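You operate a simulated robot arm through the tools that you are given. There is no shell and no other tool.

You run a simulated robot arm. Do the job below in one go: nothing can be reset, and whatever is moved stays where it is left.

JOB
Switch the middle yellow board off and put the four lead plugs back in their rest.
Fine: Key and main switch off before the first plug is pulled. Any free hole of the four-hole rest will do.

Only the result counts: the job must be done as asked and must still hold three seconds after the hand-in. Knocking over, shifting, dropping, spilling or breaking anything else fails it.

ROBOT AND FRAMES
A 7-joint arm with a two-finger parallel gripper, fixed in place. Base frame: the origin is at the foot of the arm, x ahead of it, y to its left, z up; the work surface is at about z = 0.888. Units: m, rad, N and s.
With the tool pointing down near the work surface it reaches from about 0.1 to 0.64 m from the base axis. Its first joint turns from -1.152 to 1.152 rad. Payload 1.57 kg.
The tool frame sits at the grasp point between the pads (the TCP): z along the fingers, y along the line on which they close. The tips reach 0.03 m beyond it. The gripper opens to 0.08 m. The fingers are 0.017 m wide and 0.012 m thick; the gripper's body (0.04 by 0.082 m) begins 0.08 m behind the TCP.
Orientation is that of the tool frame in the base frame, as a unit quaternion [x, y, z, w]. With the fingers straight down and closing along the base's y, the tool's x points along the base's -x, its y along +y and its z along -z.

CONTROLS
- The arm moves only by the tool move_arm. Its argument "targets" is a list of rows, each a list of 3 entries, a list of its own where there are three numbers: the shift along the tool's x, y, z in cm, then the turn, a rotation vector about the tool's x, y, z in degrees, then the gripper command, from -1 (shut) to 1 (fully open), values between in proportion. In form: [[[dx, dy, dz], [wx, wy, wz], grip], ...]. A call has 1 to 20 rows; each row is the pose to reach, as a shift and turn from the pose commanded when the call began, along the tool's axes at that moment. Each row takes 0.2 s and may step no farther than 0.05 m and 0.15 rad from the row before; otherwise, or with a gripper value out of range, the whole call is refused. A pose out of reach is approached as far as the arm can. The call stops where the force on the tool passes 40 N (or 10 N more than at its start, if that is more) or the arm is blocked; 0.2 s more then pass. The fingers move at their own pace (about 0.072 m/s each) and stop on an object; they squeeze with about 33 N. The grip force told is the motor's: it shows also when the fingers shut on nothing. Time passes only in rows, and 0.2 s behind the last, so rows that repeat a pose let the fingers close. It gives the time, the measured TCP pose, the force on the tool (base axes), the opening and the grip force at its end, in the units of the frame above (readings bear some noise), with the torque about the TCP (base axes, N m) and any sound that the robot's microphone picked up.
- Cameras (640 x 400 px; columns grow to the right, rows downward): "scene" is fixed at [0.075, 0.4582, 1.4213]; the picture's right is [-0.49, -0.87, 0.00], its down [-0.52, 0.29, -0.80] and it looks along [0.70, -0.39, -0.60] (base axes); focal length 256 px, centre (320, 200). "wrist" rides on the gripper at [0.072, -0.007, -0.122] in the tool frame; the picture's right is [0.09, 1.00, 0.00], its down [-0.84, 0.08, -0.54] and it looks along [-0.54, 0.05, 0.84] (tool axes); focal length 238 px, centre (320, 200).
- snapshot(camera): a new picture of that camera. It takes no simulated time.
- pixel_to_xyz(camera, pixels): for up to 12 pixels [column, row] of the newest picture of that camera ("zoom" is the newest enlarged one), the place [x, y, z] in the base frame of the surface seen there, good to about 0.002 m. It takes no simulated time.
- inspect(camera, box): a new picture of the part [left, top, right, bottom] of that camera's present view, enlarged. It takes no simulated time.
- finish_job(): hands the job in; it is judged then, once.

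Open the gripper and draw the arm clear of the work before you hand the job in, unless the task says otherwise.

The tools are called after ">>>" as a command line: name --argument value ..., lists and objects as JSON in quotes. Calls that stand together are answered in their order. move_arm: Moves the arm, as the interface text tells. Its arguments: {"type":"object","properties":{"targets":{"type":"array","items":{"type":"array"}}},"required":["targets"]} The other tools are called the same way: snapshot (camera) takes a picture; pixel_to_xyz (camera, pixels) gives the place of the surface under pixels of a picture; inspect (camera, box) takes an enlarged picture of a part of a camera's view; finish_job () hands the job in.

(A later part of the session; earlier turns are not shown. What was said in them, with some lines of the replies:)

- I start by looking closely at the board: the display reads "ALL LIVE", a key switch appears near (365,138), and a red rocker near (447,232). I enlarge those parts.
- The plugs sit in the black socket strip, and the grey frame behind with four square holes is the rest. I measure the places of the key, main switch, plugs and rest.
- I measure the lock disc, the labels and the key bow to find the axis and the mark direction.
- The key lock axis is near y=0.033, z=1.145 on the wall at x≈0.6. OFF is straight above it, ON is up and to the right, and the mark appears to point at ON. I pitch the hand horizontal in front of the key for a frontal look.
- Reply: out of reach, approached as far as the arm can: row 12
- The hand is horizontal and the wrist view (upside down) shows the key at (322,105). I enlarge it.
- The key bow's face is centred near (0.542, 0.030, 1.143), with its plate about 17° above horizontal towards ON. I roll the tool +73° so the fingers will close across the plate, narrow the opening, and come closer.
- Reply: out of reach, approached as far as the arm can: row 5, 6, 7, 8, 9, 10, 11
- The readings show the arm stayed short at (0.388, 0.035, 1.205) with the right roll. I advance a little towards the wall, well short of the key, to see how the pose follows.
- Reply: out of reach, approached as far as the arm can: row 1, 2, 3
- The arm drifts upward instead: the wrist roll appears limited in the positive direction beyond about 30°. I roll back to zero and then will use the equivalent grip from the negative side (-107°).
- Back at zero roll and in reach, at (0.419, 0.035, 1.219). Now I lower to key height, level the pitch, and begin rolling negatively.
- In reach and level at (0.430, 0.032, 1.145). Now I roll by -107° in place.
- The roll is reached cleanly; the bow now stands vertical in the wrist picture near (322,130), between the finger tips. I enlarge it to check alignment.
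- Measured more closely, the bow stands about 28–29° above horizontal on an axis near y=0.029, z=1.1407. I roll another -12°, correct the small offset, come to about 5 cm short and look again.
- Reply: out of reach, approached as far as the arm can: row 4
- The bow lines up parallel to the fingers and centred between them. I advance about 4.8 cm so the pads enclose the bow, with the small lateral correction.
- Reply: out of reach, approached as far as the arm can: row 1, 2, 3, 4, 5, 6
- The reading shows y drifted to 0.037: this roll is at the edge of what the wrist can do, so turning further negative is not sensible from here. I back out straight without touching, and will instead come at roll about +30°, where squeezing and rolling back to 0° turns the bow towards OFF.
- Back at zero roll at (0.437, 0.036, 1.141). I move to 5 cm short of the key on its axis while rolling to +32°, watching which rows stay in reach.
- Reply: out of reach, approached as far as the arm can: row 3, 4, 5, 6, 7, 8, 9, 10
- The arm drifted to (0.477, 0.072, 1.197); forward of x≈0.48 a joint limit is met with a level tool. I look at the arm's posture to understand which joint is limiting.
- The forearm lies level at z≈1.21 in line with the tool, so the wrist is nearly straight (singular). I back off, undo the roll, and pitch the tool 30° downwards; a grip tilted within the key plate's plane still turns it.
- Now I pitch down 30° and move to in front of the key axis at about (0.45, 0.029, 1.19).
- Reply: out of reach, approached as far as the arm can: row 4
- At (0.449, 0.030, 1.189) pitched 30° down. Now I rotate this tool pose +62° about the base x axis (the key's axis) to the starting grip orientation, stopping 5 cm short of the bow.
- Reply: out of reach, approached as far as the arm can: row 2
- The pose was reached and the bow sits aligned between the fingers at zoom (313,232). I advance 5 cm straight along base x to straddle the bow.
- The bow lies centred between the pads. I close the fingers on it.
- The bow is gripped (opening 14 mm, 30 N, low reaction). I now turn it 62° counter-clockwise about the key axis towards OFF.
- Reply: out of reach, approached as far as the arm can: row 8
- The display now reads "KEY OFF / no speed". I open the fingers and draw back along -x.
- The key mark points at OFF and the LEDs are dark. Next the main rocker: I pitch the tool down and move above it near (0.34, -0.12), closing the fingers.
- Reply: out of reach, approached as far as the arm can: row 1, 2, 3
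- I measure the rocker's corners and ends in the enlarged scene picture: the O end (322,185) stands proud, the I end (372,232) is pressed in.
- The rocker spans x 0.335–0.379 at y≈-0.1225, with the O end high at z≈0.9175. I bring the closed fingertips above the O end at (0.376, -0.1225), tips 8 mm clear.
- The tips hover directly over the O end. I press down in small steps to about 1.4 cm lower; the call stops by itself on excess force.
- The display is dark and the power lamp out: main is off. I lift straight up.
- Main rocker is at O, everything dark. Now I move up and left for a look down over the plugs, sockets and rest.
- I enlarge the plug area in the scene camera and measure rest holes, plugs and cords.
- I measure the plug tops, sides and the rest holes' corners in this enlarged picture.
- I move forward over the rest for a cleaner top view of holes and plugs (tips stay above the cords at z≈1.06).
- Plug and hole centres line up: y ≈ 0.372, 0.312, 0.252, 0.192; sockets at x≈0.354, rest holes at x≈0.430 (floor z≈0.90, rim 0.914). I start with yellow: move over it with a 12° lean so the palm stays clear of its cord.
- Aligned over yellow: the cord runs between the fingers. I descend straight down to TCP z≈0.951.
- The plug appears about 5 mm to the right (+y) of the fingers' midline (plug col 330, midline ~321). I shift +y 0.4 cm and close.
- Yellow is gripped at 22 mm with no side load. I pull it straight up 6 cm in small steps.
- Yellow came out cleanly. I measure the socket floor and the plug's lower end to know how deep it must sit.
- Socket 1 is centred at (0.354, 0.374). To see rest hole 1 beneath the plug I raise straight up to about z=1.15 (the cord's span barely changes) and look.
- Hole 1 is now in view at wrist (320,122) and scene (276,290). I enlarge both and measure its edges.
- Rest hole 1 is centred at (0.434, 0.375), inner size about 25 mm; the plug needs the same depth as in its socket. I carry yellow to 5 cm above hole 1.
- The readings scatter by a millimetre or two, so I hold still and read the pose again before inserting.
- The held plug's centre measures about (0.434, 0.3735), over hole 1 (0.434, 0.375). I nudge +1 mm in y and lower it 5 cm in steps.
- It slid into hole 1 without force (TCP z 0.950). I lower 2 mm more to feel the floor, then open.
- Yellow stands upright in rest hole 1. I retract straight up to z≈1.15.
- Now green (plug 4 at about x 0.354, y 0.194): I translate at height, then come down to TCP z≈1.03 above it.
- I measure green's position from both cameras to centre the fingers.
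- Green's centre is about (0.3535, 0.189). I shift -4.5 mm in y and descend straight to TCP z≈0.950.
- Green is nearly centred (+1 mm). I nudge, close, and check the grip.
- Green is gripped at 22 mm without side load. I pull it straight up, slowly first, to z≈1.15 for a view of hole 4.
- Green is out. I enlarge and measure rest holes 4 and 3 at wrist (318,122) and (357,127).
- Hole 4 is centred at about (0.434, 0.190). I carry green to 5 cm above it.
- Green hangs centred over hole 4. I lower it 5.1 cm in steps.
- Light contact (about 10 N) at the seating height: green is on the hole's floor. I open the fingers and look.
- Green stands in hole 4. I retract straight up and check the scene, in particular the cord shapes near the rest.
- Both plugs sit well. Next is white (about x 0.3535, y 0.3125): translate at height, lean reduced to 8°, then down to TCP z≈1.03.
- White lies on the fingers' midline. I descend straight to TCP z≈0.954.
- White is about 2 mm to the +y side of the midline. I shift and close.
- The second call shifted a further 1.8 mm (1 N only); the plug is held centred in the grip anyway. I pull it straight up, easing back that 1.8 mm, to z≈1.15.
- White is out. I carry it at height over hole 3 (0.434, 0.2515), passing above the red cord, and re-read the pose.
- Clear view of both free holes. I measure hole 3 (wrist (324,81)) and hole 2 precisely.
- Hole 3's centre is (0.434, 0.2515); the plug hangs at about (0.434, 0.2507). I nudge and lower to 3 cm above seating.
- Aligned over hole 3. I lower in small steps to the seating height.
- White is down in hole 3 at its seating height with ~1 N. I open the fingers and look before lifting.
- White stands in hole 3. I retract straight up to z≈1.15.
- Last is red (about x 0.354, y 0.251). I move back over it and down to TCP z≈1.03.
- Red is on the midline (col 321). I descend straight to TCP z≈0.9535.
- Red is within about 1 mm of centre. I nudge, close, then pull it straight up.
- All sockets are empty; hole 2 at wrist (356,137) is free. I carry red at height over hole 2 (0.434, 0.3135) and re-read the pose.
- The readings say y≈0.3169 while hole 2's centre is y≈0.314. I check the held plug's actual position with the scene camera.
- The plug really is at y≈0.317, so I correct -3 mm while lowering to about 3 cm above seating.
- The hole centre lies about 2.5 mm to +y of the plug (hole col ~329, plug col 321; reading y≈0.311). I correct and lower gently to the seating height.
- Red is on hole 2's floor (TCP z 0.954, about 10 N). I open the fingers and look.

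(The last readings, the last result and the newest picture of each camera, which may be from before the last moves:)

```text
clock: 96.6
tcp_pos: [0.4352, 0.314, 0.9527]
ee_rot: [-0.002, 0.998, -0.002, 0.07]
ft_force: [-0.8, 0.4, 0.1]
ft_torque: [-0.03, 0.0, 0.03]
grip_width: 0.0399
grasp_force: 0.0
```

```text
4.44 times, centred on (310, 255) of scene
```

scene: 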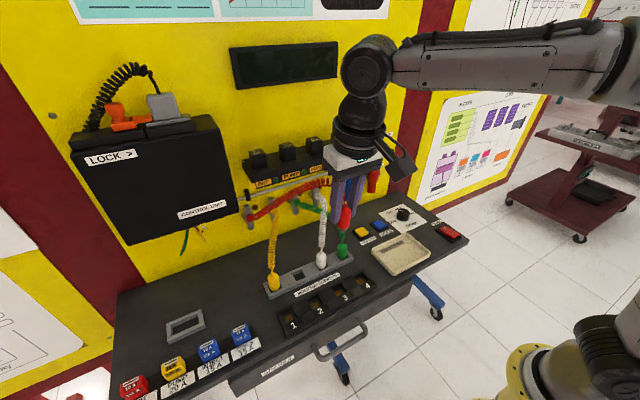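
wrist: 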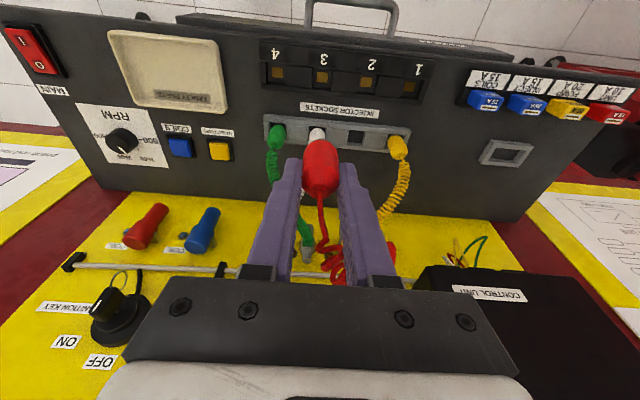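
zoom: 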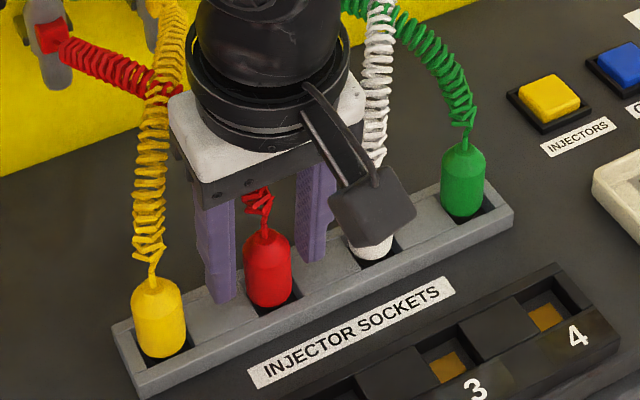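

All four plugs are in the rest. I retract straight up, then back away from the board and open fully.

>>> move_arm --targets '[[[-0.28, 0, -1.95], [0, 0, 0], 0], [[-0.57, 0, -3.9], [0, 0, 0], 0], [[-1.13, 0, -7.8], [0, 0, 0], 0], [[-1.7, 0, -11.7], [0, 0, 0], 0], [[-2.26, 0, -15.6], [0, 0, 0], 0], [[-2.83, 0, -19.46], [0, 0, 0], 0], [[-1.4, -2, -23.5], [0, 0, 0], 0.5], [[2.5, -4, -25], [0, 0, 0], 1], [[6.5, -6, -25], [0, 0, 0], 1], [[10, -8, -25], [0, 0, 0], 1], [[10, -8, -25], [0, 0, 0], 1]]'

>>> snapshot --camera "scene"

>>> inspect --camera "scene" --box '[240, 200, 380, 330]'

>>> inspect --camera "scene" --box '[340, 100, 480, 260]'

>>> snapshot --camera "wrist"

```text
clock: 99.0
tcp_pos: [0.2991, 0.2339, 1.1866]
ee_rot: [-0.001, 0.997, -0.003, 0.072]
ft_force: [-0.5, 0.7, 0.4]
ft_torque: [0.02, 0.03, 0.01]
grip_width: 0.08
grasp_force: 0.0
```

```text
taken
```

scene: 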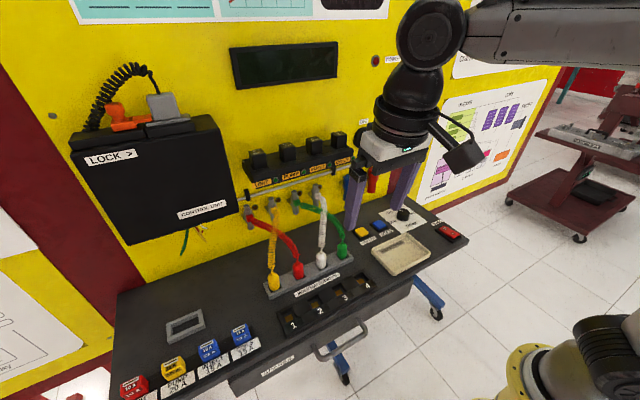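

```text
3.08 times, centred on (310, 265) of scene
```

zoom: 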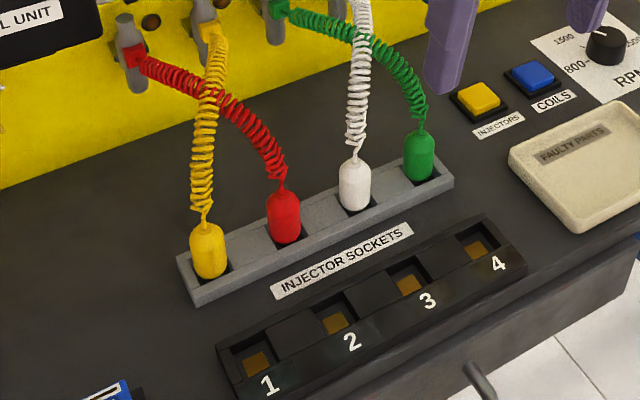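

```text
2.50 times, centred on (410, 180) of scene
```

zoom: 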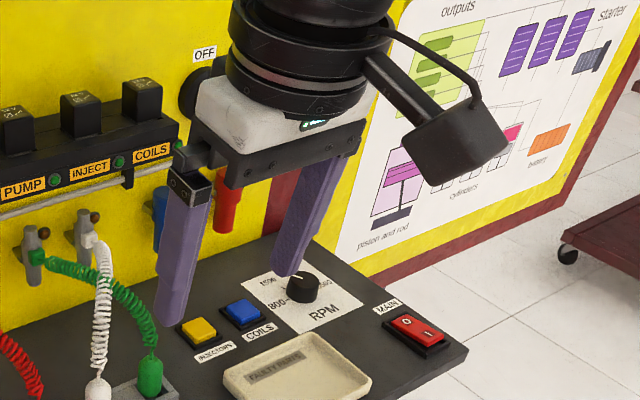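

```text
taken
```

wrist: 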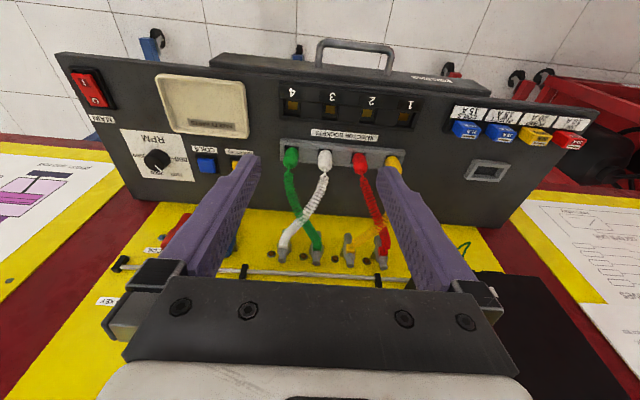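

The yellow, red, white and green plugs all stand upright in the rest. The sockets are empty, the key is at OFF, the main rocker is at O and the display is dark. The gripper is open and clear, so I hand the job in.

>>> finish_job

```text
The job is handed in.
```

The middle yellow board is switched off and all four lead plugs are back in the four-hole rest.

- **Order:** I turned the key to OFF first; the display read "KEY OFF". Then I pressed the main rocker to O, which turned the display and power lamp off. Only after that did I pull the first plug.
- **Plugs:** Seen from the arm, the rest holds yellow, red, white and green from left to right, all standing upright. The four injector sockets are empty. I swapped red and white from their socket order so their cords would not cross in front of the gripper.
- **Anything else:** I saw nothing else moved or knocked in the final pictures. The gripper is open and clear of the board.

The hand-in was accepted, but no verdict has come back.
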